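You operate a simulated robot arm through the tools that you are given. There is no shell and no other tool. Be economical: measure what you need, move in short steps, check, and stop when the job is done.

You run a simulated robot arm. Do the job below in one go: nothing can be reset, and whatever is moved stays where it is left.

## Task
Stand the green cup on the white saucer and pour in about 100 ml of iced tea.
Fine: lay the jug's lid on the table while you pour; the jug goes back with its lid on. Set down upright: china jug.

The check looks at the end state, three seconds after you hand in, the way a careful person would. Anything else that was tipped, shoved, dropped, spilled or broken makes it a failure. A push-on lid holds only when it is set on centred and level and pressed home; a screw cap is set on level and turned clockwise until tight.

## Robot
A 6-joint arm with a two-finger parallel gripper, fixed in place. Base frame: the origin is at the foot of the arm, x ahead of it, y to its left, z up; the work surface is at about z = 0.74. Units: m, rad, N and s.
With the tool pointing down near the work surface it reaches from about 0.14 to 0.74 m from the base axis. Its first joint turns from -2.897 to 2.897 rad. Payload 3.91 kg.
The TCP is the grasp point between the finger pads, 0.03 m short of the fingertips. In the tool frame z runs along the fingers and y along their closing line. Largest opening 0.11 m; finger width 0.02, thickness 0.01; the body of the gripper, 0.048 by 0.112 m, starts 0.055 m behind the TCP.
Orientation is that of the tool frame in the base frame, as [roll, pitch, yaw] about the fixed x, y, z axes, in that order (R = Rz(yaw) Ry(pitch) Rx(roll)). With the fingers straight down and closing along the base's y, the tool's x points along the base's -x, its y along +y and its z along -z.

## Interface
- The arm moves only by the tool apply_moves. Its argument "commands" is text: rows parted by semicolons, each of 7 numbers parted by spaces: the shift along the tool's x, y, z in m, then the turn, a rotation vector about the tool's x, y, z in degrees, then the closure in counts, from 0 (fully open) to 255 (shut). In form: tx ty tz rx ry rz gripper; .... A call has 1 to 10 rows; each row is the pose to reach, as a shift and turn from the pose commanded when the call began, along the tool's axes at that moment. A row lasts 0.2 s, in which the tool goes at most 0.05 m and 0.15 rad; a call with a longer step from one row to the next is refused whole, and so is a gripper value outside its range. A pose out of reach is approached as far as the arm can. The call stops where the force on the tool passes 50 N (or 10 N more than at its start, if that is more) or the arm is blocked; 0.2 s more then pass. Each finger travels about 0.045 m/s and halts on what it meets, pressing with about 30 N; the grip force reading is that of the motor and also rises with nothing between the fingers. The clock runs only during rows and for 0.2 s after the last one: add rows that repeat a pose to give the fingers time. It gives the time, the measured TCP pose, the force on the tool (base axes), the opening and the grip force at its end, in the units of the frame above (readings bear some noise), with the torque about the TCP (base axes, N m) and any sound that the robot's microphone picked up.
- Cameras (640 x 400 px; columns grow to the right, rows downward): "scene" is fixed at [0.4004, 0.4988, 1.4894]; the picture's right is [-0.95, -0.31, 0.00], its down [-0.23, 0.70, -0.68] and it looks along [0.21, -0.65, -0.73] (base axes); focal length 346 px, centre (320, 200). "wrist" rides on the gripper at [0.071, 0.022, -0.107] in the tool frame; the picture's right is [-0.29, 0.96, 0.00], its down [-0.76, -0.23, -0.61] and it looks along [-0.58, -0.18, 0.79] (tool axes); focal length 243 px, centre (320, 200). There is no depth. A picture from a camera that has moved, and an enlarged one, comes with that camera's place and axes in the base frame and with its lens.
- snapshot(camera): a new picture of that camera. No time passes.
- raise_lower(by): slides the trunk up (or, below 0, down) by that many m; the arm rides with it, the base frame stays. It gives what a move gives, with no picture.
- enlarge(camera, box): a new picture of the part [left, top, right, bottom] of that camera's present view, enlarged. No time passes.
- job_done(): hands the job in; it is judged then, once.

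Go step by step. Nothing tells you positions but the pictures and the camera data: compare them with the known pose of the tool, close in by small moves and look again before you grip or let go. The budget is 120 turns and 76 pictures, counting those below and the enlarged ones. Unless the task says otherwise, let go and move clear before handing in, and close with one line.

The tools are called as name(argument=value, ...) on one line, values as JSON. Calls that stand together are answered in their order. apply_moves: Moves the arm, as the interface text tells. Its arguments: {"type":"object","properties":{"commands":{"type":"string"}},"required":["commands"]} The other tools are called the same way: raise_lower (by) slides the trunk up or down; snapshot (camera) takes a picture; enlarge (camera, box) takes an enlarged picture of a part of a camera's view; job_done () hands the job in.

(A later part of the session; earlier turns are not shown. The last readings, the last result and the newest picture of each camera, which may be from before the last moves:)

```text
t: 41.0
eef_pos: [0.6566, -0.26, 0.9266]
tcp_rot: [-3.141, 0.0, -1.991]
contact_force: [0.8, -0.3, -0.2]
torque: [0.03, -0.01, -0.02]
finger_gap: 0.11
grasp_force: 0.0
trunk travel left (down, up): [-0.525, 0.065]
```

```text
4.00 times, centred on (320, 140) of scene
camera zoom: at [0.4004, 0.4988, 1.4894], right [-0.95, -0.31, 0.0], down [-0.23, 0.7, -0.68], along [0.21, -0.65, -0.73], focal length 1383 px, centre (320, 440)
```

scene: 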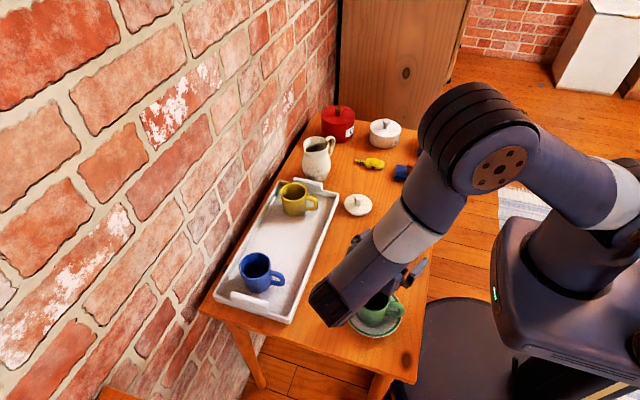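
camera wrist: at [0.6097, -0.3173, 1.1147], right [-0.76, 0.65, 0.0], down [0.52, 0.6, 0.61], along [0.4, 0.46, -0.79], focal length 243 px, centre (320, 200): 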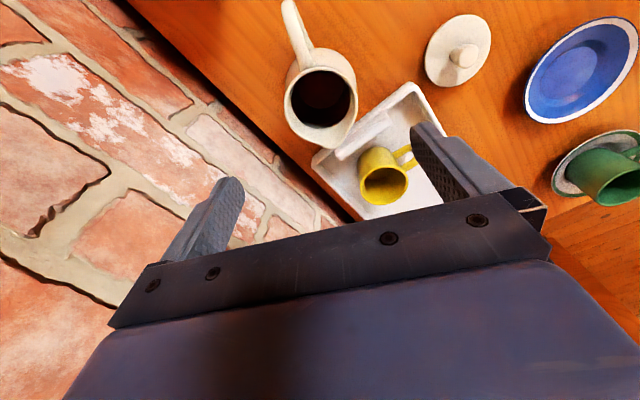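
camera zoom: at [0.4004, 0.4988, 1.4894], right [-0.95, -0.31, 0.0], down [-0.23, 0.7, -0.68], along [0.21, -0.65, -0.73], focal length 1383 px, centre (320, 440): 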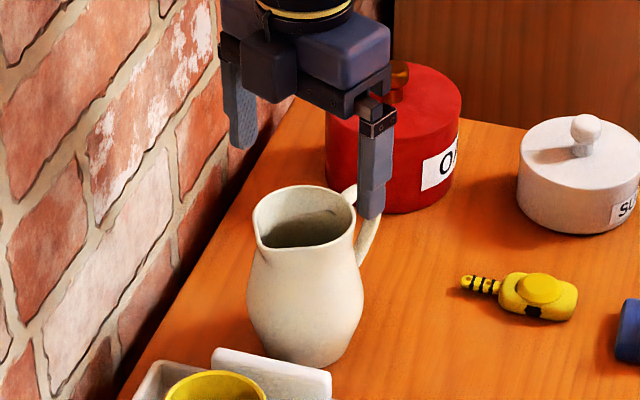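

Both views agree if the rim is at z≈0.86, which puts the TCP centred on the jug. I'll go down around it in two steps, watching the force.

apply_moves(commands="0 0 0.03 0 0 0 0; 0 0 0.06 0 0 0 0; 0 0 0.085 0 0 0 0; 0 0 0.085 0 0 0 0")

enlarge(camera="wrist", box=[120, 0, 520, 280])

enlarge(camera="scene", box=[270, 90, 370, 190])

```text
t: 42.0
eef_pos: [0.6557, -0.2608, 0.842]
tcp_rot: [3.141, -0.001, -1.991]
contact_force: [0.7, -0.3, 0.0]
torque: [0.01, -0.01, 0.0]
finger_gap: 0.1098
grasp_force: 0.1
trunk travel left (down, up): [-0.525, 0.065]
```

```text
1.43 times, centred on (320, 140) of wrist
camera zoom: at [0.6078, -0.3174, 0.9494], right [-0.76, 0.65, 0.0], down [0.52, 0.6, 0.61], along [0.4, 0.46, -0.79], focal length 347 px, centre (320, 286)
```

zoom: 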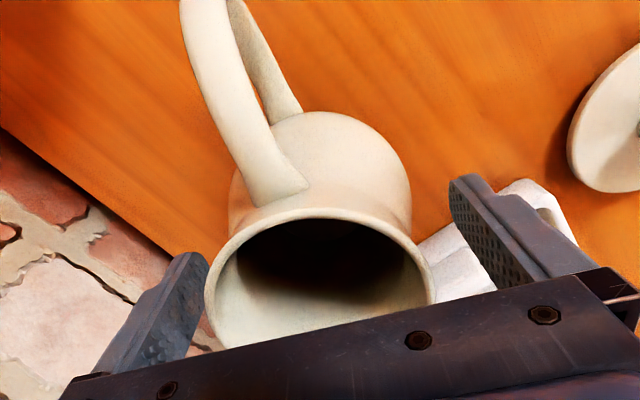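

```text
4.00 times, centred on (320, 140) of scene
camera zoom: at [0.4004, 0.4988, 1.4894], right [-0.95, -0.31, 0.0], down [-0.23, 0.7, -0.68], along [0.21, -0.65, -0.73], focal length 1383 px, centre (320, 440)
```

zoom: 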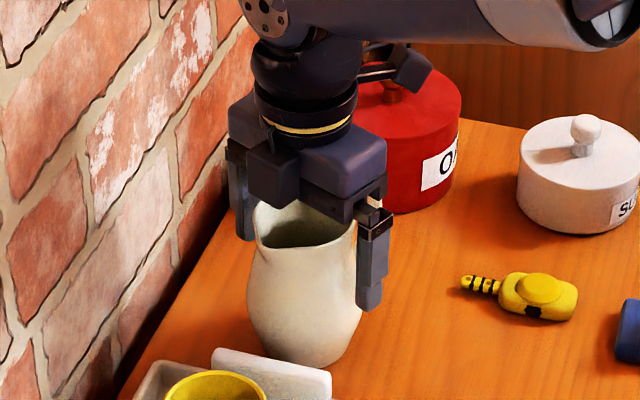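

Alignment looks good with clearance under the palm. I'll go 18 mm lower and close on the belly.

apply_moves(commands="0 0 0.009 0 0 0 0; 0 0 0.018 0 0 0 0; 0 0 0.018 0 0 0 40; 0 0 0.018 0 0 0 70; 0 0 0.018 0 0 0 120; 0 0 0.018 0 0 0 180; 0 0 0.018 0 0 0 180")

enlarge(camera="scene", box=[270, 90, 370, 190])

```text
t: 43.6
eef_pos: [0.6557, -0.2608, 0.8249]
tcp_rot: [-3.14, -0.001, -1.991]
contact_force: [2.1, -1.2, 2.2]
torque: [-0.08, -0.21, -0.03]
finger_gap: 0.0873
grasp_force: 30.3
trunk travel left (down, up): [-0.525, 0.065]
```

```text
4.00 times, centred on (320, 140) of scene
camera zoom: at [0.4004, 0.4988, 1.4894], right [-0.95, -0.31, 0.0], down [-0.23, 0.7, -0.68], along [0.21, -0.65, -0.73], focal length 1383 px, centre (320, 440)
```

zoom: 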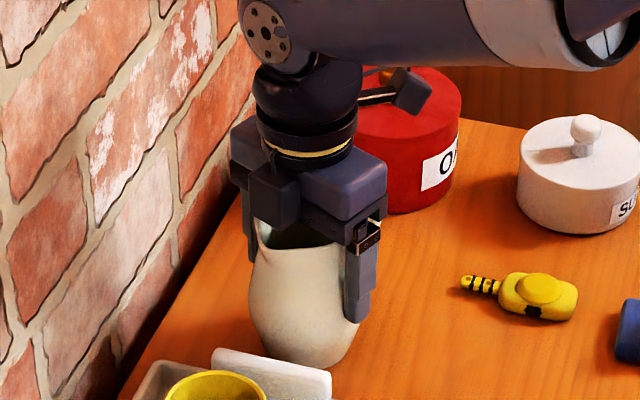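

Gripped at 87 mm. I'll lift slowly and watch the weight.

apply_moves(commands="0 0 -0.005 0 0 0 180; 0 0 -0.012 0 0 0 180; 0 0 -0.02 0 0 0 180; 0 0 -0.02 0 0 0 180; 0 0 -0.02 0 0 0 180")

enlarge(camera="scene", box=[270, 90, 370, 190])

```text
t: 44.8
eef_pos: [0.6555, -0.2592, 0.8454]
tcp_rot: [3.14, -0.001, -1.989]
contact_force: [0.2, -0.3, -4.6]
torque: [0.05, 0.05, -0.03]
finger_gap: 0.0871
grasp_force: 29.8
trunk travel left (down, up): [-0.525, 0.065]
```

```text
4.00 times, centred on (320, 140) of scene
camera zoom: at [0.4004, 0.4988, 1.4894], right [-0.95, -0.31, 0.0], down [-0.23, 0.7, -0.68], along [0.21, -0.65, -0.73], focal length 1383 px, centre (320, 440)
```

zoom: 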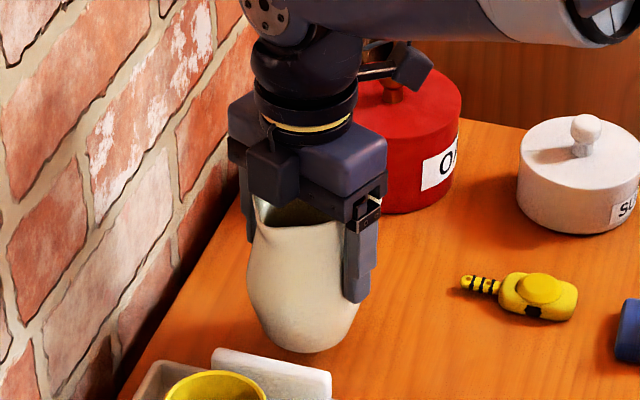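

The jug is lifted with no slip, weighing about 4.6 N. I'll raise it and take several force readings for a baseline.

apply_moves(commands="0 0 -0.03 0 0 0 180; 0 0 -0.06 0 0 0 180; 0 0 -0.09 0 0 0 180; 0 0 -0.12 0 0 0 180; 0 0 -0.15 0 0 0 180; 0 0 -0.15 0 0 0 180; 0 0 -0.15 0 0 0 180")

apply_moves(commands="0 0 0 0 0 0 180")

apply_moves(commands="0 0 0 0 0 0 180")

apply_moves(commands="0 0 0 0 0 0 180")

apply_moves(commands="0 0 0 0 0 0 180")

apply_moves(commands="0 0 0 0 0 0 180")

```text
t: 46.4
eef_pos: [0.6557, -0.2587, 0.9964]
tcp_rot: [3.142, 0.0, -1.99]
contact_force: [-1.1, 0.1, -4.6]
torque: [0.0, -0.03, -0.02]
finger_gap: 0.0872
grasp_force: 30.2
trunk travel left (down, up): [-0.525, 0.065]
```

```text
t: 46.8
eef_pos: [0.6559, -0.2575, 0.9955]
tcp_rot: [-3.141, 0.001, -1.99]
contact_force: [0.1, -0.4, -4.3]
torque: [0.0, 0.01, 0.01]
finger_gap: 0.0874
grasp_force: 29.9
trunk travel left (down, up): [-0.525, 0.065]
```

```text
t: 47.2
eef_pos: [0.6564, -0.2581, 0.9968]
tcp_rot: [-3.14, -0.001, -1.991]
contact_force: [-0.4, -1.1, -5.2]
torque: [0.0, 0.01, 0.0]
finger_gap: 0.0871
grasp_force: 29.6
trunk travel left (down, up): [-0.525, 0.065]
```

```text
t: 47.6
eef_pos: [0.6561, -0.2579, 0.9964]
tcp_rot: [-3.141, 0.0, -1.99]
contact_force: [-0.1, 0.7, -4.9]
torque: [0.0, -0.02, 0.02]
finger_gap: 0.0873
grasp_force: 30.2
trunk travel left (down, up): [-0.525, 0.065]
```

```text
t: 48.0
eef_pos: [0.6567, -0.2591, 0.9966]
tcp_rot: [-3.141, 0.0, -1.991]
contact_force: [0.4, -1.0, -4.0]
torque: [0.01, -0.03, 0.0]
finger_gap: 0.087
grasp_force: 29.5
trunk travel left (down, up): [-0.525, 0.065]
```

```text
t: 48.4
eef_pos: [0.6561, -0.2588, 0.996]
tcp_rot: [-3.141, 0.001, -1.99]
contact_force: [0.5, -0.1, -5.2]
torque: [0.04, 0.01, 0.02]
finger_gap: 0.087
grasp_force: 30.0
trunk travel left (down, up): [-0.525, 0.065]
```

The baseline is about 4.7 N. I'll carry the jug level to just behind the cup, high up and moderately slowly.

apply_moves(commands="-0.006 0.0132 0 0 0 0 180; -0.018 0.0396 0 0 0 0 180; -0.034 0.075 0 0 0 0 180; -0.05 0.11 0 0 0 0 180; -0.066 0.1455 0 0 0 0 180; -0.082 0.181 0 0 0 0 180; -0.098 0.216 0 0 0 0 180; -0.114 0.251 0 0 0 0 180; -0.13 0.2866 0 0 0 0 180; -0.146 0.322 0 0 0 0 180")

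apply_moves(commands="-0.014 0.031 0 0 0 0 180; -0.026 0.058 0 0 0 0 180; -0.0337 0.0741 0 0 0 0 180; -0.0337 0.0741 0 0 0 0 180; -0.0337 0.0741 0 0 0 0 180")

snapshot(camera="scene")

```text
t: 50.6
eef_pos: [0.4179, 0.0051, 0.9943]
tcp_rot: [3.141, 0.002, -1.987]
contact_force: [0.3, 0.2, -3.4]
torque: [0.01, 0.01, 0.02]
finger_gap: 0.0871
grasp_force: 30.1
trunk travel left (down, up): [-0.525, 0.065]
```

```text
t: 51.8
eef_pos: [0.3683, 0.066, 0.9938]
tcp_rot: [3.141, 0.001, -1.992]
contact_force: [-0.3, 0.0, -4.6]
torque: [0.0, -0.02, 0.02]
finger_gap: 0.0871
grasp_force: 29.4
trunk travel left (down, up): [-0.525, 0.065]
```

```text
30 pictures are left
```

scene: 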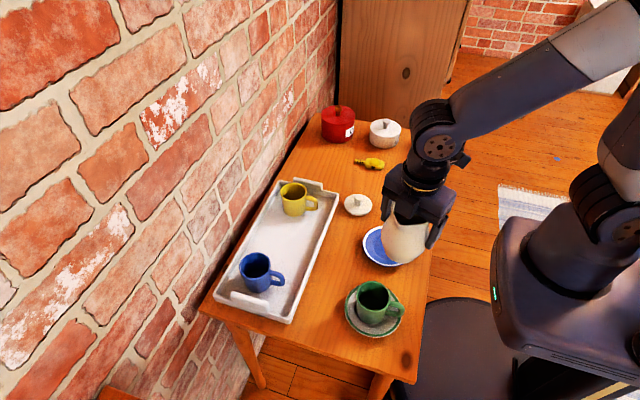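

The jug is behind the cup. I'll tilt 30° up high (no flow expected) and then look at the lip.

apply_moves(commands="0 0 0 0 6 0 180; 0 0 0 0 12 0 180; 0 0 0 0 18 0 180; 0 0 0 0 24 0 180; 0 0 0 0 30 0 180; 0 0 0 0 30 0 180")

enlarge(camera="scene", box=[330, 170, 470, 350])

```text
t: 53.2
eef_pos: [0.3655, 0.0657, 0.9949]
tcp_rot: [3.14, -0.524, -1.991]
contact_force: [-0.4, 0.2, -3.8]
torque: [0.08, -0.01, 0.01]
finger_gap: 0.087
grasp_force: 29.5
trunk travel left (down, up): [-0.525, 0.065]
```

```text
2.22 times, centred on (400, 260) of scene
camera zoom: at [0.4004, 0.4988, 1.4894], right [-0.95, -0.31, 0.0], down [-0.23, 0.7, -0.68], along [0.21, -0.65, -0.73], focal length 769 px, centre (142, 67)
```

zoom: 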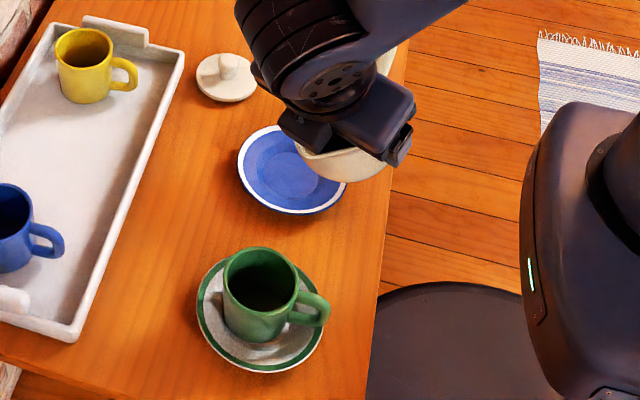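

The lip appears where predicted. I'll lower so the lip is about 5 cm above the cup rim, slightly behind its centre.

apply_moves(commands="-0.0165 0 0.0285 0 0 0 180; -0.033 0 0.057 0 0 0 180; -0.0495 0 0.0855 0 0 0 180; -0.0655 0 0.1134 0 0 0 180; -0.0655 0 0.1134 0 0 0 180")

enlarge(camera="scene", box=[330, 220, 430, 340])

```text
t: 54.4
eef_pos: [0.3676, 0.066, 0.866]
tcp_rot: [3.141, -0.522, -1.989]
contact_force: [-1.0, 0.3, -4.7]
torque: [0.06, -0.05, -0.02]
finger_gap: 0.0868
grasp_force: 30.2
trunk travel left (down, up): [-0.525, 0.065]
```

```text
3.33 times, centred on (380, 280) of scene
camera zoom: at [0.4004, 0.4988, 1.4894], right [-0.95, -0.31, 0.0], down [-0.23, 0.7, -0.68], along [0.21, -0.65, -0.73], focal length 1153 px, centre (120, -67)
```

zoom: 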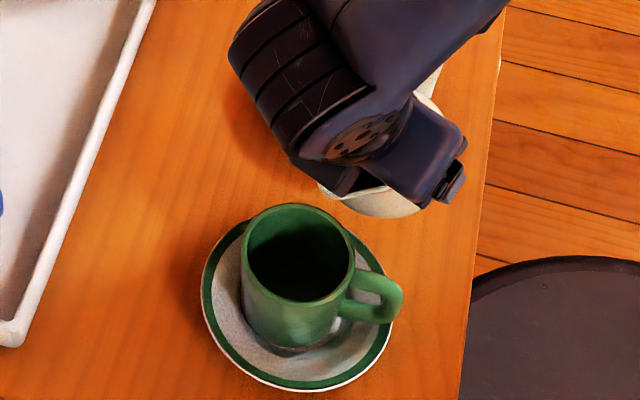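

The lip projects inside the cup mouth, about 1 cm short of its centre. I'll tilt about the lip to 45° and check.

apply_moves(commands="0.0030 0 -0.0045 0 5 0 180; 0.0057 0 -0.0092 0 10 0 180; 0.0079 0 -0.0142 0 15 0 180; 0.0079 0 -0.0142 0 15 0 180; 0.0079 0 -0.0142 0 15 0 180")

enlarge(camera="scene", box=[330, 220, 430, 340])

```text
t: 55.6
eef_pos: [0.3673, 0.0646, 0.8821]
tcp_rot: [-3.14, -0.785, -1.992]
contact_force: [0.0, -0.1, -5.7]
torque: [0.1, -0.05, -0.01]
finger_gap: 0.0871
grasp_force: 29.7
trunk travel left (down, up): [-0.525, 0.065]
```

```text
3.33 times, centred on (380, 280) of scene
camera zoom: at [0.4004, 0.4988, 1.4894], right [-0.95, -0.31, 0.0], down [-0.23, 0.7, -0.68], along [0.21, -0.65, -0.73], focal length 1153 px, centre (120, -67)
```

zoom: 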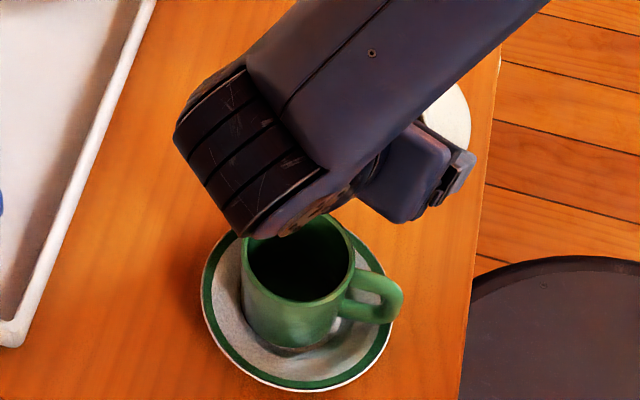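

No flow seen yet at 45°. I'll continue in 5° steps with short holds.

apply_moves(commands="0.0030 0 -0.0045 0 5 0 180; 0.0030 0 -0.0045 0 5 0 180; 0.0030 0 -0.0045 0 5 0 180")

apply_moves(commands="0.0030 0 -0.0045 0 5 0 180; 0.0030 0 -0.0045 0 5 0 180; 0.0030 0 -0.0045 0 5 0 180")

enlarge(camera="scene", box=[330, 220, 430, 340])

```text
t: 56.4
eef_pos: [0.3664, 0.0666, 0.8863]
tcp_rot: [3.141, -0.872, -1.988]
contact_force: [0.5, 0.3, -5.0]
torque: [0.11, -0.04, 0.03]
finger_gap: 0.0869
grasp_force: 30.9
trunk travel left (down, up): [-0.525, 0.065]
```

```text
t: 57.2
eef_pos: [0.3675, 0.0682, 0.8915]
tcp_rot: [-3.141, -0.961, -1.991]
contact_force: [0.4, -0.7, -4.6]
torque: [0.08, -0.03, 0.02]
finger_gap: 0.0869
grasp_force: 30.1
trunk travel left (down, up): [-0.525, 0.065]
```

```text
3.33 times, centred on (380, 280) of scene
camera zoom: at [0.4004, 0.4988, 1.4894], right [-0.95, -0.31, 0.0], down [-0.23, 0.7, -0.68], along [0.21, -0.65, -0.73], focal length 1153 px, centre (120, -67)
```

zoom: 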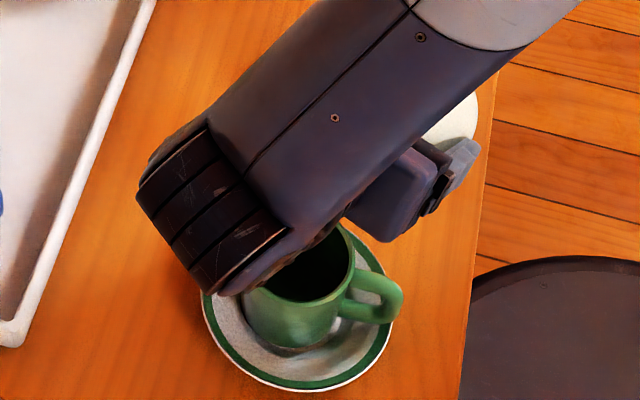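

apply_moves(commands="0.0025 0 -0.0036 0 4 0 180; 0.0025 0 -0.0036 0 4 0 180; 0.0025 0 -0.0036 0 4 0 180")

apply_moves(commands="0.0025 0 -0.0036 0 4 0 180; 0.0025 0 -0.0036 0 4 0 180; 0.0025 0 -0.0036 0 4 0 180")

enlarge(camera="scene", box=[350, 260, 410, 340])

```text
t: 58.0
eef_pos: [0.3689, 0.0697, 0.8956]
tcp_rot: [3.141, -1.03, -1.989]
contact_force: [0.0, -0.7, -4.0]
torque: [0.1, -0.07, -0.02]
finger_gap: 0.0871
grasp_force: 30.4
trunk travel left (down, up): [-0.525, 0.065]
```

```text
t: 58.8
eef_pos: [0.3696, 0.0722, 0.8987]
tcp_rot: [3.141, -1.099, -1.988]
contact_force: [0.3, 0.4, -5.1]
torque: [0.14, -0.02, 0.04]
finger_gap: 0.087
grasp_force: 30.1
trunk travel left (down, up): [-0.525, 0.065]
```

```text
5.00 times, centred on (380, 300) of scene
camera zoom: at [0.4004, 0.4988, 1.4894], right [-0.95, -0.31, 0.0], down [-0.23, 0.7, -0.68], along [0.21, -0.65, -0.73], focal length 1729 px, centre (20, -300)
```

zoom: 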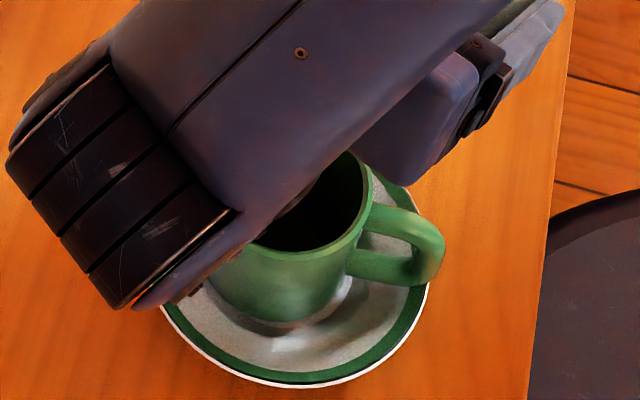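

Still no flow at 63°. I'll continue in 3° steps.

apply_moves(commands="0.0019 0 -0.0027 0 3 0 180; 0.0019 0 -0.0027 0 3 0 180; 0.0019 0 -0.0027 0 3 0 180")

apply_moves(commands="0.0019 0 -0.0027 0 3 0 180; 0.0019 0 -0.0027 0 3 0 180; 0.0019 0 -0.0027 0 3 0 180")

enlarge(camera="scene", box=[350, 260, 410, 340])

```text
t: 59.6
eef_pos: [0.3695, 0.0729, 0.9013]
tcp_rot: [-3.141, -1.152, -1.987]
contact_force: [0.0, -1.1, -4.9]
torque: [0.11, -0.08, -0.02]
finger_gap: 0.0867
grasp_force: 30.3
trunk travel left (down, up): [-0.525, 0.065]
```

```text
t: 60.4
eef_pos: [0.3695, 0.0732, 0.9041]
tcp_rot: [3.142, -1.204, -1.987]
contact_force: [1.1, -1.0, -3.8]
torque: [0.13, -0.04, -0.02]
finger_gap: 0.0865
grasp_force: 30.5
trunk travel left (down, up): [-0.525, 0.065]
```

```text
5.00 times, centred on (380, 300) of scene
camera zoom: at [0.4004, 0.4988, 1.4894], right [-0.95, -0.31, 0.0], down [-0.23, 0.7, -0.68], along [0.21, -0.65, -0.73], focal length 1729 px, centre (20, -300)
```

zoom: 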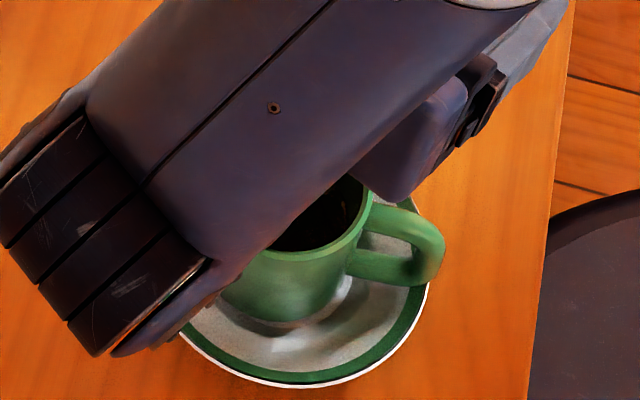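

A thin brown streak is now visible at the cup mouth, so it's starting to pour at 69°. I'll hold and read the force.

apply_moves(commands="0 0 0 0 0 0 180; 0 0 0 0 0 0 180; 0 0 0 0 0 0 180")

apply_moves(commands="0.0013 0 -0.0018 0 2 0 180; 0.0013 0 -0.0018 0 2 0 180; 0.0013 0 -0.0018 0 2 0 180")

enlarge(camera="scene", box=[350, 260, 410, 340])

```text
t: 61.2
eef_pos: [0.37, 0.0738, 0.9056]
tcp_rot: [-3.14, -1.203, -1.987]
contact_force: [0.3, 0.3, -4.1]
torque: [0.11, -0.03, 0.0]
finger_gap: 0.0866
grasp_force: 29.5
trunk travel left (down, up): [-0.525, 0.065]
```

```text
t: 62.0
eef_pos: [0.3712, 0.0749, 0.9079]
tcp_rot: [-3.142, -1.239, -1.988]
contact_force: [0.3, 0.0, -3.3]
torque: [0.1, -0.05, -0.01]
finger_gap: 0.0865
grasp_force: 30.0
trunk travel left (down, up): [-0.525, 0.065]
```

```text
5.00 times, centred on (380, 300) of scene
camera zoom: at [0.4004, 0.4988, 1.4894], right [-0.95, -0.31, 0.0], down [-0.23, 0.7, -0.68], along [0.21, -0.65, -0.73], focal length 1729 px, centre (20, -300)
```

zoom: 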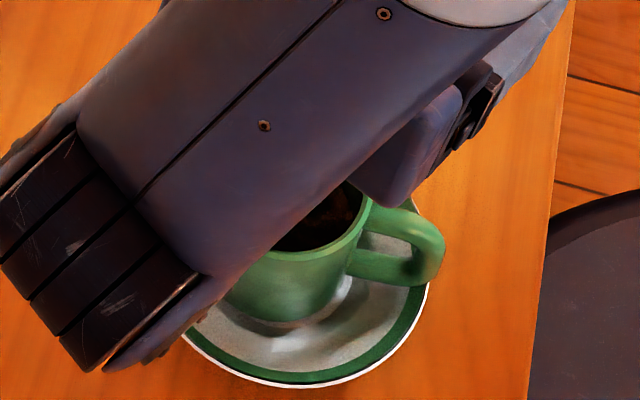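

Tea is going into the cup. I'll untilt to stop the flow and measure how much has gone.

apply_moves(commands="-0.0056 0 0.0066 0 -8 0 180; -0.0121 0 0.0124 0 -16 0 180; -0.0193 0 0.0171 0 -24 0 180; -0.0252 0 0.02 0 -30 0 180; -0.0252 0 0.02 0 -30 0 180; -0.0252 0 0.02 0 -30 0 180")

apply_moves(commands="0 0 0 0 0 0 180")

apply_moves(commands="0 0 0 0 0 0 180")

apply_moves(commands="0 0 0 0 0 0 180")

apply_moves(commands="0 0 0 0 0 0 180")

enlarge(camera="scene", box=[340, 260, 410, 340])

```text
t: 63.4
eef_pos: [0.3648, 0.0661, 0.8767]
tcp_rot: [3.141, -0.716, -1.989]
contact_force: [-0.5, 0.9, -4.8]
torque: [0.11, -0.02, 0.04]
finger_gap: 0.0868
grasp_force: 30.0
trunk travel left (down, up): [-0.525, 0.065]
```

```text
t: 63.8
eef_pos: [0.3656, 0.0656, 0.8764]
tcp_rot: [-3.141, -0.715, -1.99]
contact_force: [1.0, 0.7, -3.6]
torque: [0.1, -0.06, 0.0]
finger_gap: 0.0865
grasp_force: 29.9
trunk travel left (down, up): [-0.525, 0.065]
```

```text
t: 64.2
eef_pos: [0.3649, 0.0651, 0.8767]
tcp_rot: [3.141, -0.716, -1.989]
contact_force: [-0.1, 0.1, -3.9]
torque: [0.05, -0.04, -0.01]
finger_gap: 0.0863
grasp_force: 30.2
trunk travel left (down, up): [-0.525, 0.065]
```

```text
t: 64.6
eef_pos: [0.3653, 0.0658, 0.8769]
tcp_rot: [-3.141, -0.717, -1.99]
contact_force: [-0.1, 0.0, -3.9]
torque: [0.06, 0.0, -0.02]
finger_gap: 0.0863
grasp_force: 29.9
trunk travel left (down, up): [-0.525, 0.065]
```

```text
t: 65.0
eef_pos: [0.3667, 0.0658, 0.8773]
tcp_rot: [3.14, -0.716, -1.99]
contact_force: [-0.4, -1.4, -3.9]
torque: [0.08, -0.05, 0.03]
finger_gap: 0.0868
grasp_force: 30.1
trunk travel left (down, up): [-0.525, 0.065]
```

```text
5.00 times, centred on (375, 300) of scene
camera zoom: at [0.4004, 0.4988, 1.4894], right [-0.95, -0.31, 0.0], down [-0.23, 0.7, -0.68], along [0.21, -0.65, -0.73], focal length 1729 px, centre (45, -300)
```

zoom: 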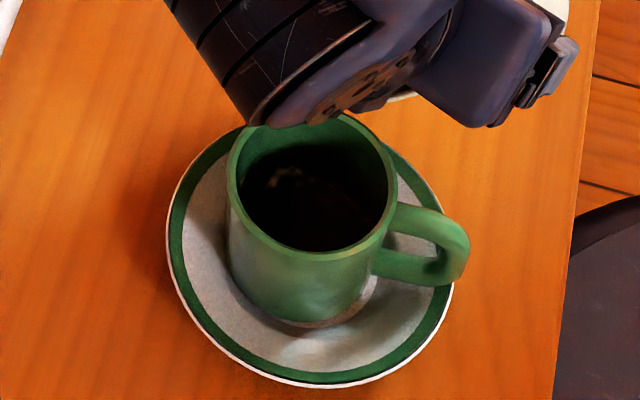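

The jug now reads about 4.0 N, so roughly 70 ml has been poured, with some uncertainty. I'll zoom in on the cup interior to judge the level.

enlarge(camera="scene", box=[362, 278, 402, 318])

apply_moves(commands="0 0 0 0 0 0 180")

apply_moves(commands="0 0 0 0 0 0 180")

apply_moves(commands="0 0 0 0 0 0 180")

apply_moves(commands="0 0 0 0 0 0 180")

apply_moves(commands="0 0 0 0 0 0 180")

apply_moves(commands="0 0 0 0 0 0 180")

apply_moves(commands="0 0 0 0 0 0 180")

apply_moves(commands="0 0 0 0 0 0 180")

```text
10.00 times, centred on (382, 298) of scene
camera zoom: at [0.4004, 0.4988, 1.4894], right [-0.95, -0.31, 0.0], down [-0.23, 0.7, -0.68], along [0.21, -0.65, -0.73], focal length 3458 px, centre (-300, -780)
```

zoom: 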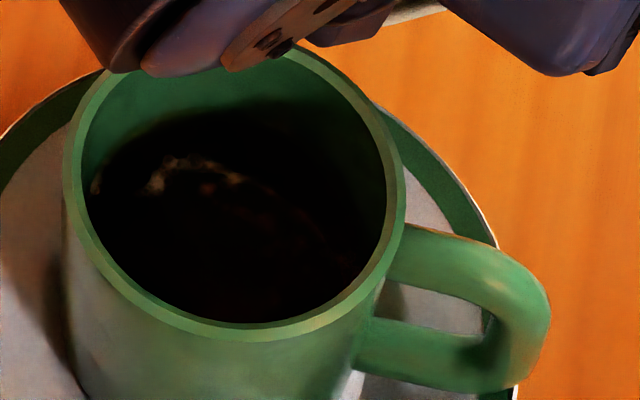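

```text
t: 65.4
eef_pos: [0.3653, 0.0652, 0.876]
tcp_rot: [-3.141, -0.716, -1.988]
contact_force: [0.5, -0.4, -3.9]
torque: [0.04, -0.07, 0.0]
finger_gap: 0.0868
grasp_force: 29.9
trunk travel left (down, up): [-0.525, 0.065]
```

```text
t: 65.8
eef_pos: [0.3649, 0.0659, 0.8764]
tcp_rot: [3.141, -0.715, -1.989]
contact_force: [-0.6, 0.6, -4.4]
torque: [0.06, -0.03, 0.04]
finger_gap: 0.0867
grasp_force: 30.1
trunk travel left (down, up): [-0.525, 0.065]
```

```text
t: 66.2
eef_pos: [0.3655, 0.0659, 0.8759]
tcp_rot: [3.141, -0.715, -1.99]
contact_force: [0.3, -0.4, -3.0]
torque: [0.08, -0.03, -0.02]
finger_gap: 0.0865
grasp_force: 30.0
trunk travel left (down, up): [-0.525, 0.065]
```

```text
t: 66.6
eef_pos: [0.3648, 0.0648, 0.8756]
tcp_rot: [-3.141, -0.715, -1.99]
contact_force: [0.2, -0.5, -3.3]
torque: [0.1, -0.06, 0.01]
finger_gap: 0.0864
grasp_force: 30.1
trunk travel left (down, up): [-0.525, 0.065]
```

```text
t: 67.0
eef_pos: [0.366, 0.065, 0.8763]
tcp_rot: [3.141, -0.716, -1.99]
contact_force: [-0.1, 0.0, -2.7]
torque: [0.09, -0.06, -0.01]
finger_gap: 0.0865
grasp_force: 30.4
trunk travel left (down, up): [-0.525, 0.065]
```

```text
t: 67.4
eef_pos: [0.3666, 0.0656, 0.877]
tcp_rot: [-3.14, -0.717, -1.991]
contact_force: [-0.8, 0.0, -4.5]
torque: [0.08, -0.02, -0.03]
finger_gap: 0.0864
grasp_force: 29.6
trunk travel left (down, up): [-0.525, 0.065]
```

```text
t: 67.8
eef_pos: [0.365, 0.0657, 0.8755]
tcp_rot: [3.141, -0.716, -1.991]
contact_force: [0.5, 0.7, -2.6]
torque: [0.1, -0.03, -0.01]
finger_gap: 0.0866
grasp_force: 29.7
trunk travel left (down, up): [-0.525, 0.065]
```

```text
t: 68.2
eef_pos: [0.3645, 0.0659, 0.8767]
tcp_rot: [3.141, -0.715, -1.989]
contact_force: [-1.0, 0.5, -4.7]
torque: [0.08, -0.05, -0.04]
finger_gap: 0.0866
grasp_force: 29.6
trunk travel left (down, up): [-0.525, 0.065]
```

The force average (about 90 ± 25 ml) and my geometric estimate (about 40 ml) disagree. I'll lift the jug back out of the way for an unobstructed look into the cup and take a few more readings.

apply_moves(commands="0.02 0 -0.035 0 0 0 180; 0.04 0 -0.07 0 0 0 180; 0.06 0 -0.105 0 0 0 180; 0.07 0 -0.11 0 -8 0 180; 0.08 0 -0.11 0 -16 0 180; 0.09 0 -0.11 0 -24 0 180; 0.09 0 -0.11 0 -32 0 180; 0.09 0 -0.11 0 -40 0 180; 0.09 0 -0.11 0 -40 0 180; 0.09 0 -0.11 0 -40 0 180")

enlarge(camera="scene", box=[352, 273, 402, 323])

apply_moves(commands="0 0 0 0 0 0 180")

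apply_moves(commands="0 0 0 0 0 0 180")

apply_moves(commands="0 0 0 0 0 0 180")

apply_moves(commands="0 0 0 0 0 0 180")

apply_moves(commands="0 0 0 0 0 0 180")

apply_moves(commands="0 0 0 0 0 0 180")

```text
t: 70.4
eef_pos: [0.3697, 0.0695, 1.0178]
tcp_rot: [3.141, -0.018, -1.99]
contact_force: [0.0, -0.6, -4.0]
torque: [0.01, 0.01, -0.04]
finger_gap: 0.0863
grasp_force: 29.9
trunk travel left (down, up): [-0.525, 0.065]
```

```text
8.00 times, centred on (377, 298) of scene
camera zoom: at [0.4004, 0.4988, 1.4894], right [-0.95, -0.31, 0.0], down [-0.23, 0.7, -0.68], along [0.21, -0.65, -0.73], focal length 2767 px, centre (-136, -584)
```

zoom: 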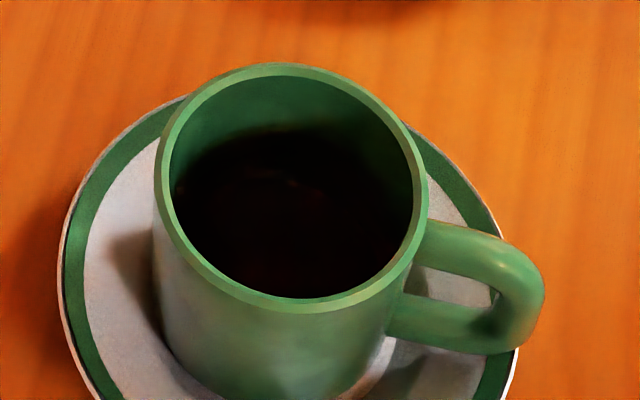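

```text
t: 70.8
eef_pos: [0.3686, 0.0698, 1.0176]
tcp_rot: [-3.14, -0.018, -1.989]
contact_force: [-0.5, 0.3, -3.9]
torque: [-0.02, 0.02, -0.02]
finger_gap: 0.0865
grasp_force: 30.1
trunk travel left (down, up): [-0.525, 0.065]
```

```text
t: 71.2
eef_pos: [0.3689, 0.0701, 1.018]
tcp_rot: [-3.141, -0.018, -1.989]
contact_force: [-0.4, -0.7, -3.0]
torque: [0.05, -0.01, -0.03]
finger_gap: 0.0865
grasp_force: 30.0
trunk travel left (down, up): [-0.525, 0.065]
```

```text
t: 71.6
eef_pos: [0.3691, 0.0702, 1.0167]
tcp_rot: [-3.141, -0.017, -1.99]
contact_force: [-0.4, 0.0, -4.3]
torque: [-0.01, -0.03, 0.04]
finger_gap: 0.0865
grasp_force: 30.2
trunk travel left (down, up): [-0.525, 0.065]
```

```text
t: 72.0
eef_pos: [0.3686, 0.0699, 1.0179]
tcp_rot: [3.142, -0.019, -1.99]
contact_force: [0.8, 0.0, -3.6]
torque: [-0.01, -0.02, -0.01]
finger_gap: 0.0863
grasp_force: 30.8
trunk travel left (down, up): [-0.525, 0.065]
```

```text
t: 72.4
eef_pos: [0.3688, 0.0701, 1.0179]
tcp_rot: [3.141, -0.019, -1.991]
contact_force: [-0.8, -0.4, -3.0]
torque: [0.01, -0.02, -0.04]
finger_gap: 0.0864
grasp_force: 29.8
trunk travel left (down, up): [-0.525, 0.065]
```

```text
t: 72.8
eef_pos: [0.3681, 0.0694, 1.0193]
tcp_rot: [-3.141, -0.018, -1.989]
contact_force: [0.6, 0.7, -4.1]
torque: [0.02, -0.03, -0.01]
finger_gap: 0.0865
grasp_force: 29.6
trunk travel left (down, up): [-0.525, 0.065]
```

Twenty readings average 3.76 N against 4.70 N before, which is about 96 ml, and the tea surface in the cup sits about where that volume would. The saucer and table look dry, so pouring is done. I'll level the jug and carry it back.

apply_moves(commands="0.006 -0.0132 0 0 -1.05 0 180; 0.018 -0.0396 0 0 -1.05 0 180; 0.034 -0.074 0 0 -1.05 0 180; 0.052 -0.1117 0 0 -1.05 0 180; 0.07 -0.1504 0 0 -1.05 0 180; 0.088 -0.189 0 0 -1.05 0 180; 0.106 -0.2277 0 0 -1.05 0 180; 0.124 -0.2664 0 0 -1.05 0 180; 0.142 -0.305 0 0 -1.05 0 180; 0.158 -0.3394 0 0 -1.05 0 180")

apply_moves(commands="0.012 -0.0258 0 0 0 0 180; 0.021 -0.045 0 0 0 0 180; 0.0265 -0.0569 0 0 0 0 180; 0.0265 -0.0569 0 0 0 0 180")

enlarge(camera="scene", box=[260, 60, 380, 200])

```text
t: 75.0
eef_pos: [0.6131, -0.2114, 1.0198]
tcp_rot: [3.14, 0.001, -1.987]
contact_force: [0.1, 0.4, -3.3]
torque: [0.02, 0.04, -0.01]
finger_gap: 0.0866
grasp_force: 29.7
trunk travel left (down, up): [-0.525, 0.065]
```

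```text
t: 76.0
eef_pos: [0.6564, -0.2583, 1.0212]
tcp_rot: [3.141, 0.0, -1.989]
contact_force: [-0.1, -0.1, -4.0]
torque: [0.01, -0.05, 0.01]
finger_gap: 0.0862
grasp_force: 29.7
trunk travel left (down, up): [-0.525, 0.065]
```

```text
2.86 times, centred on (320, 130) of scene
camera zoom: at [0.4004, 0.4988, 1.4894], right [-0.95, -0.31, 0.0], down [-0.23, 0.7, -0.68], along [0.21, -0.65, -0.73], focal length 988 px, centre (320, 400)
```

zoom: 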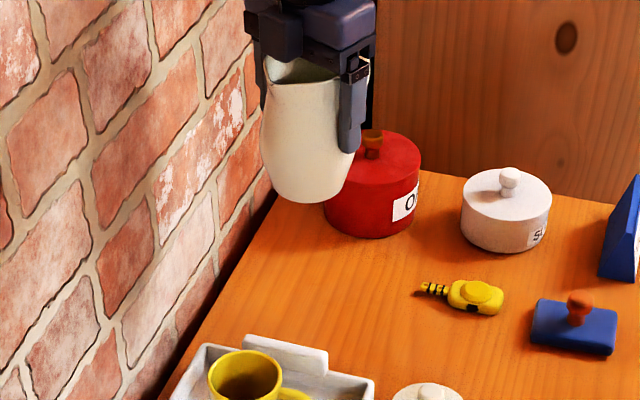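

The jug is back above its place and looks upright. I'll lower it to just above the table.

apply_moves(commands="0 0 0.035 0 0 0 180; 0 0 0.075 0 0 0 180; 0 0 0.115 0 0 0 180; 0 0 0.15 0 0 0 180; 0 0 0.178 0 0 0 180; 0 0 0.185 0 0 0 180; 0 0 0.185 0 0 0 180")

enlarge(camera="scene", box=[270, 90, 370, 190])

```text
t: 77.6
eef_pos: [0.6567, -0.2605, 0.8365]
tcp_rot: [-3.141, 0.0, -1.991]
contact_force: [0.3, -0.4, -4.3]
torque: [0.02, -0.01, 0.02]
finger_gap: 0.0862
grasp_force: 30.1
trunk travel left (down, up): [-0.525, 0.065]
```

```text
4.00 times, centred on (320, 140) of scene
camera zoom: at [0.4004, 0.4988, 1.4894], right [-0.95, -0.31, 0.0], down [-0.23, 0.7, -0.68], along [0.21, -0.65, -0.73], focal length 1383 px, centre (320, 440)
```

zoom: 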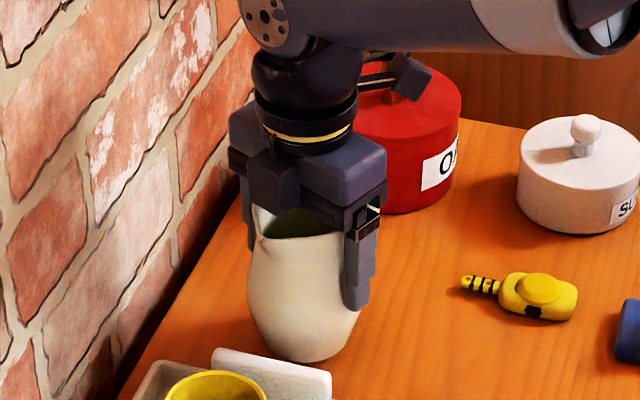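

apply_moves(commands="0 0 0.002 0 0 0 180; 0 0 0.004 0 0 0 180; 0 0 0.004 0 0 0 180")

apply_moves(commands="0 0 0.0015 0 0 0 180; 0 0 0.003 0 0 0 180; 0 0 0.003 0 0 0 180")

```text
t: 78.4
eef_pos: [0.6553, -0.2599, 0.8315]
tcp_rot: [3.141, -0.001, -1.988]
contact_force: [0.8, -0.4, -3.0]
torque: [-0.02, 0.05, 0.01]
finger_gap: 0.0861
grasp_force: 30.4
trunk travel left (down, up): [-0.525, 0.065]
```

```text
t: 79.2
eef_pos: [0.656, -0.2591, 0.8299]
tcp_rot: [-3.141, -0.001, -1.989]
contact_force: [-0.7, 0.1, -4.2]
torque: [0.02, 0.02, 0.0]
finger_gap: 0.0862
grasp_force: 29.7
trunk travel left (down, up): [-0.525, 0.065]
```

apply_moves(commands="0 0 0.001 0 0 0 180; 0 0 0.002 0 0 0 180; 0 0 0.002 0 0 0 180")

apply_moves(commands="0 0 0.001 0 0 0 180; 0 0 0.0015 0 0 0 180; 0 0 0.0015 0 0 0 180")

```text
t: 80.0
eef_pos: [0.6548, -0.2595, 0.8266]
tcp_rot: [-3.141, -0.001, -1.989]
contact_force: [-1.0, 0.1, -3.6]
torque: [0.0, 0.01, 0.01]
finger_gap: 0.0866
grasp_force: 30.3
trunk travel left (down, up): [-0.525, 0.065]
```

```text
t: 80.8
eef_pos: [0.6548, -0.2594, 0.8271]
tcp_rot: [3.14, -0.001, -1.989]
contact_force: [-1.0, 0.3, 1.5]
torque: [-0.02, -0.01, -0.01]
finger_gap: 0.0862
grasp_force: 30.1
trunk travel left (down, up): [-0.525, 0.065]
```

The jug is on the table (force went from -3.6 to +1.5). I'll open the fingers slowly and rise straight up.

apply_moves(commands="0 0 0.0003 0 0 0 60; 0 0 0.0003 0 0 0 40; 0 0 0.0003 0 0 0 15; 0 0 0.0003 0 0 0 0; 0 0 0 0 0 0 0; 0 0 -0.03 0 0 0 0; 0 0 -0.07 0 0 0 0; 0 0 -0.11 0 0 0 0; 0 0 -0.15 0 0 0 0; 0 0 -0.19 0 0 0 0")

enlarge(camera="scene", box=[270, 90, 370, 190])

enlarge(camera="wrist", box=[200, 0, 440, 160])

```text
t: 83.0
eef_pos: [0.656, -0.2625, 1.0173]
tcp_rot: [-3.141, 0.0, -1.99]
contact_force: [-0.2, 0.2, -0.5]
torque: [0.0, 0.0, 0.0]
finger_gap: 0.1098
grasp_force: 0.1
trunk travel left (down, up): [-0.525, 0.065]
```

```text
4.00 times, centred on (320, 140) of scene
camera zoom: at [0.4004, 0.4988, 1.4894], right [-0.95, -0.31, 0.0], down [-0.23, 0.7, -0.68], along [0.21, -0.65, -0.73], focal length 1383 px, centre (320, 440)
```

zoom: 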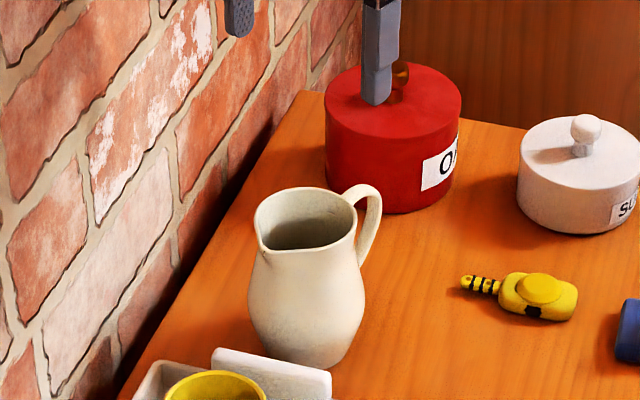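

```text
2.50 times, centred on (320, 80) of wrist
camera zoom: at [0.6082, -0.3191, 1.1237], right [-0.76, 0.65, 0.0], down [0.52, 0.6, 0.61], along [0.4, 0.46, -0.79], focal length 606 px, centre (320, 500)
```

zoom: 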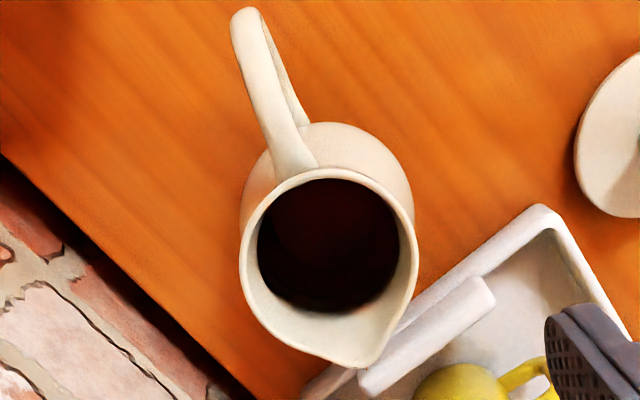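

The jug is back within about 2 mm of its original spot, upright. Now I'll fetch the lid, turning the wrist back and moving over it.

apply_moves(commands="-0.0023 0.0222 0 0 0 8.24 0; -0.0046 0.0444 0 0 0 16.5 30; -0.0069 0.0667 0 0 0 24.7 60; -0.0092 0.0889 0 0 0 32.95 80; -0.0115 0.1111 0 0 0 41.2 100; -0.0138 0.1333 0.02 0 0 49.4 100; -0.0161 0.1556 0.05 0 0 57.7 100; -0.0184 0.1778 0.09 0 0 66 100; -0.0184 0.1778 0.13 0 0 66 100; -0.0184 0.1778 0.13 0 0 66 100")

enlarge(camera="wrist", box=[220, 20, 420, 210])

enlarge(camera="scene", box=[310, 150, 400, 230])

```text
t: 85.2
eef_pos: [0.4983, -0.1694, 0.8872]
tcp_rot: [3.14, 0.001, 3.141]
contact_force: [0.1, 1.2, -1.1]
torque: [0.0, 0.0, -0.02]
finger_gap: 0.0669
grasp_force: 0.1
trunk travel left (down, up): [-0.525, 0.065]
```

```text
2.11 times, centred on (320, 115) of wrist
camera zoom: at [0.4276, -0.149, 0.9938], right [0.29, 0.96, 0.0], down [0.76, -0.23, 0.61], along [0.58, -0.18, -0.79], focal length 511 px, centre (320, 379)
```

zoom: 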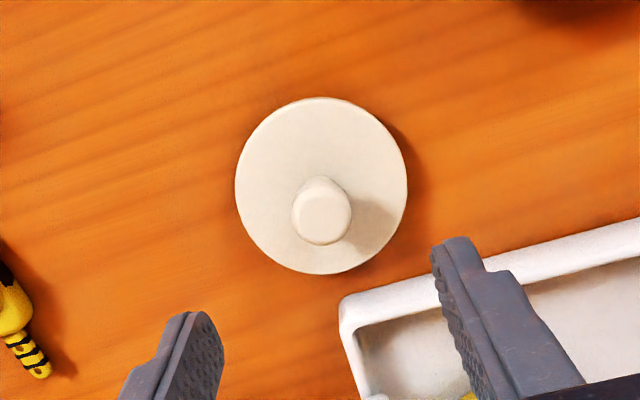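

```text
5.00 times, centred on (355, 190) of scene
camera zoom: at [0.4004, 0.4988, 1.4894], right [-0.95, -0.31, 0.0], down [-0.23, 0.7, -0.68], along [0.21, -0.65, -0.73], focal length 1729 px, centre (145, 250)
```

zoom: 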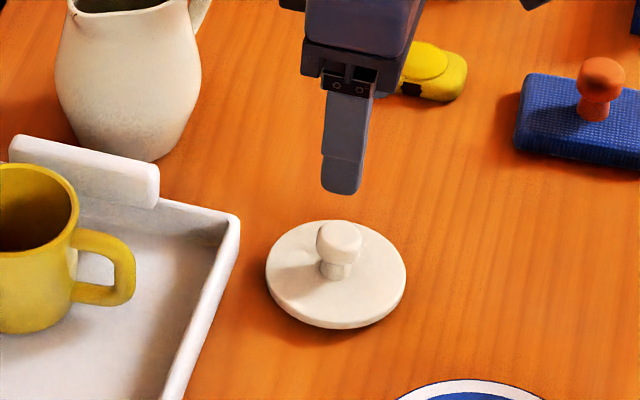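

The lid is almost directly below. I'll go down to its knob and grip as before.

apply_moves(commands="-0.001 -0.001 0.03 0 0 0 100; -0.001 -0.001 0.06 0 0 0 100; -0.001 -0.001 0.083 0 0 0 100; -0.001 -0.001 0.083 0 0 0 100; -0.001 -0.001 0.083 0 0 0 150; -0.001 -0.001 0.083 0 0 0 190; -0.001 -0.001 0.083 0 0 0 230; -0.001 -0.001 0.083 0 0 0 230; -0.001 -0.001 0.083 0 0 0 230")

enlarge(camera="wrist", box=[220, 50, 420, 210])

```text
t: 87.2
eef_pos: [0.5, -0.1713, 0.8036]
tcp_rot: [3.141, -0.001, -3.141]
contact_force: [-0.2, -0.4, -0.1]
torque: [-0.03, 0.0, -0.03]
finger_gap: 0.024
grasp_force: 30.1
trunk travel left (down, up): [-0.525, 0.065]
```

```text
2.50 times, centred on (320, 130) of wrist
camera zoom: at [0.43, -0.1503, 0.9105], right [0.29, 0.96, 0.0], down [0.76, -0.23, 0.61], along [0.58, -0.18, -0.79], focal length 606 px, centre (320, 375)
```

zoom: 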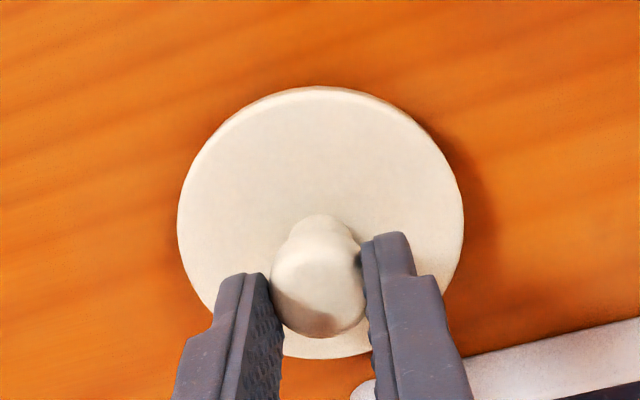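

The grip matches the original one. I'll lift the lid and carry it to above the jug.

apply_moves(commands="0 0 -0.04 0 0 0 230; 0 0 -0.08 0 0 0 230; 0 0 -0.12 0 0 0 230; 0 0 -0.16 0 0 0 230; -0.031 -0.0172 -0.18 0 0 0 230; -0.068 -0.0372 -0.18 0 0 0 230; -0.105 -0.0578 -0.18 0 0 0 230; -0.139 -0.0766 -0.18 0 0 0 230; -0.1563 -0.0861 -0.18 0 0 0 230; -0.1563 -0.0861 -0.18 0 0 0 230")

apply_moves(commands="0 0 0.02 0 0 0 230; 0 0 0.035 0 0 0 230; 0 0 0.035 0 0 0 230")

enlarge(camera="scene", box=[280, 100, 360, 190])

enlarge(camera="wrist", box=[220, 20, 420, 210])

```text
t: 89.4
eef_pos: [0.6581, -0.2612, 0.9834]
tcp_rot: [3.137, 0.0, 3.14]
contact_force: [0.6, -0.3, -0.4]
torque: [0.03, 0.01, -0.02]
finger_gap: 0.0239
grasp_force: 29.8
trunk travel left (down, up): [-0.525, 0.065]
```

```text
t: 90.2
eef_pos: [0.6583, -0.2594, 0.9478]
tcp_rot: [3.141, -0.001, 3.141]
contact_force: [0.0, 0.4, 0.4]
torque: [0.02, 0.02, 0.0]
finger_gap: 0.0237
grasp_force: 30.2
trunk travel left (down, up): [-0.525, 0.065]
```

```text
4.44 times, centred on (320, 145) of scene
camera zoom: at [0.4004, 0.4988, 1.4894], right [-0.95, -0.31, 0.0], down [-0.23, 0.7, -0.68], along [0.21, -0.65, -0.73], focal length 1537 px, centre (320, 444)
```

zoom: 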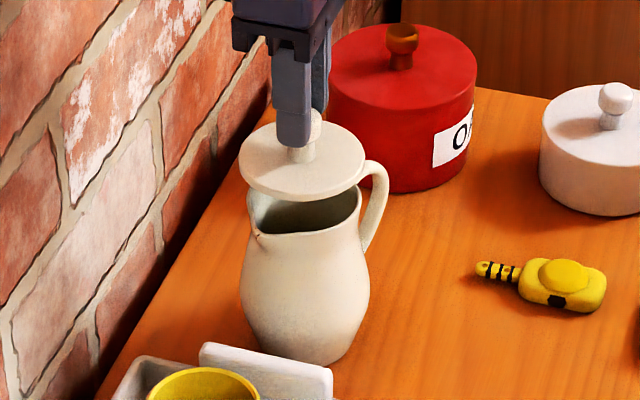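

```text
2.11 times, centred on (320, 115) of wrist
camera zoom: at [0.5861, -0.238, 1.0554], right [0.29, 0.96, 0.0], down [0.76, -0.23, 0.61], along [0.58, -0.18, -0.79], focal length 511 px, centre (320, 379)
```

zoom: 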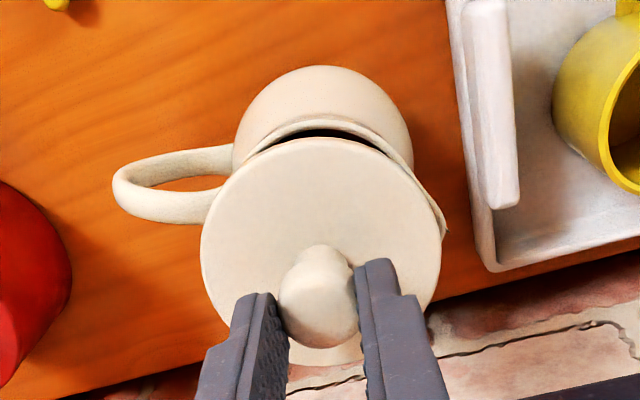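

The lid hangs level, and the pictures suggest a small correction of about (-2, +2.7) mm to centre it. I'll apply that and lower to just above the rim.

apply_moves(commands="0.002 0.0027 0 0 0 0 230; 0.002 0.0027 0.008 0 0 0 230; 0.002 0.0027 0.016 0 0 0 230; 0.002 0.0027 0.016 0 0 0 230")

enlarge(camera="scene", box=[280, 100, 360, 190])

enlarge(camera="wrist", box=[220, 50, 420, 210])

```text
t: 91.2
eef_pos: [0.655, -0.2547, 0.9323]
tcp_rot: [3.14, 0.0, 3.141]
contact_force: [-0.4, -0.1, -1.5]
torque: [0.0, 0.0, 0.0]
finger_gap: 0.0238
grasp_force: 29.6
trunk travel left (down, up): [-0.525, 0.065]
```

```text
4.44 times, centred on (320, 145) of scene
camera zoom: at [0.4004, 0.4988, 1.4894], right [-0.95, -0.31, 0.0], down [-0.23, 0.7, -0.68], along [0.21, -0.65, -0.73], focal length 1537 px, centre (320, 444)
```

zoom: 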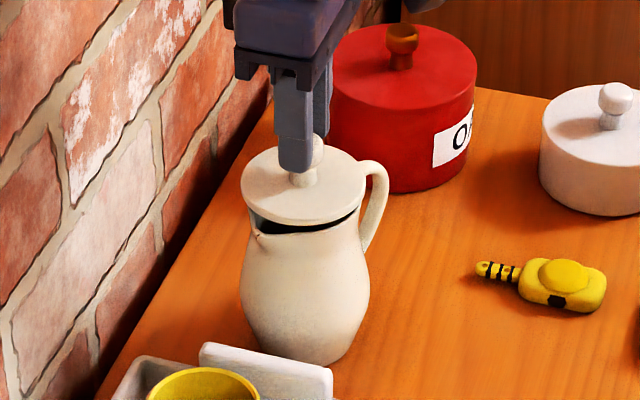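

```text
2.50 times, centred on (320, 130) of wrist
camera zoom: at [0.5839, -0.2341, 1.0394], right [0.29, 0.96, 0.0], down [0.76, -0.23, 0.61], along [0.58, -0.18, -0.79], focal length 606 px, centre (320, 375)
```

zoom: 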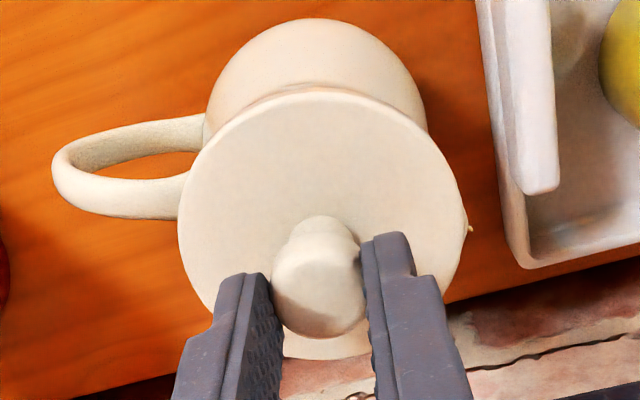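

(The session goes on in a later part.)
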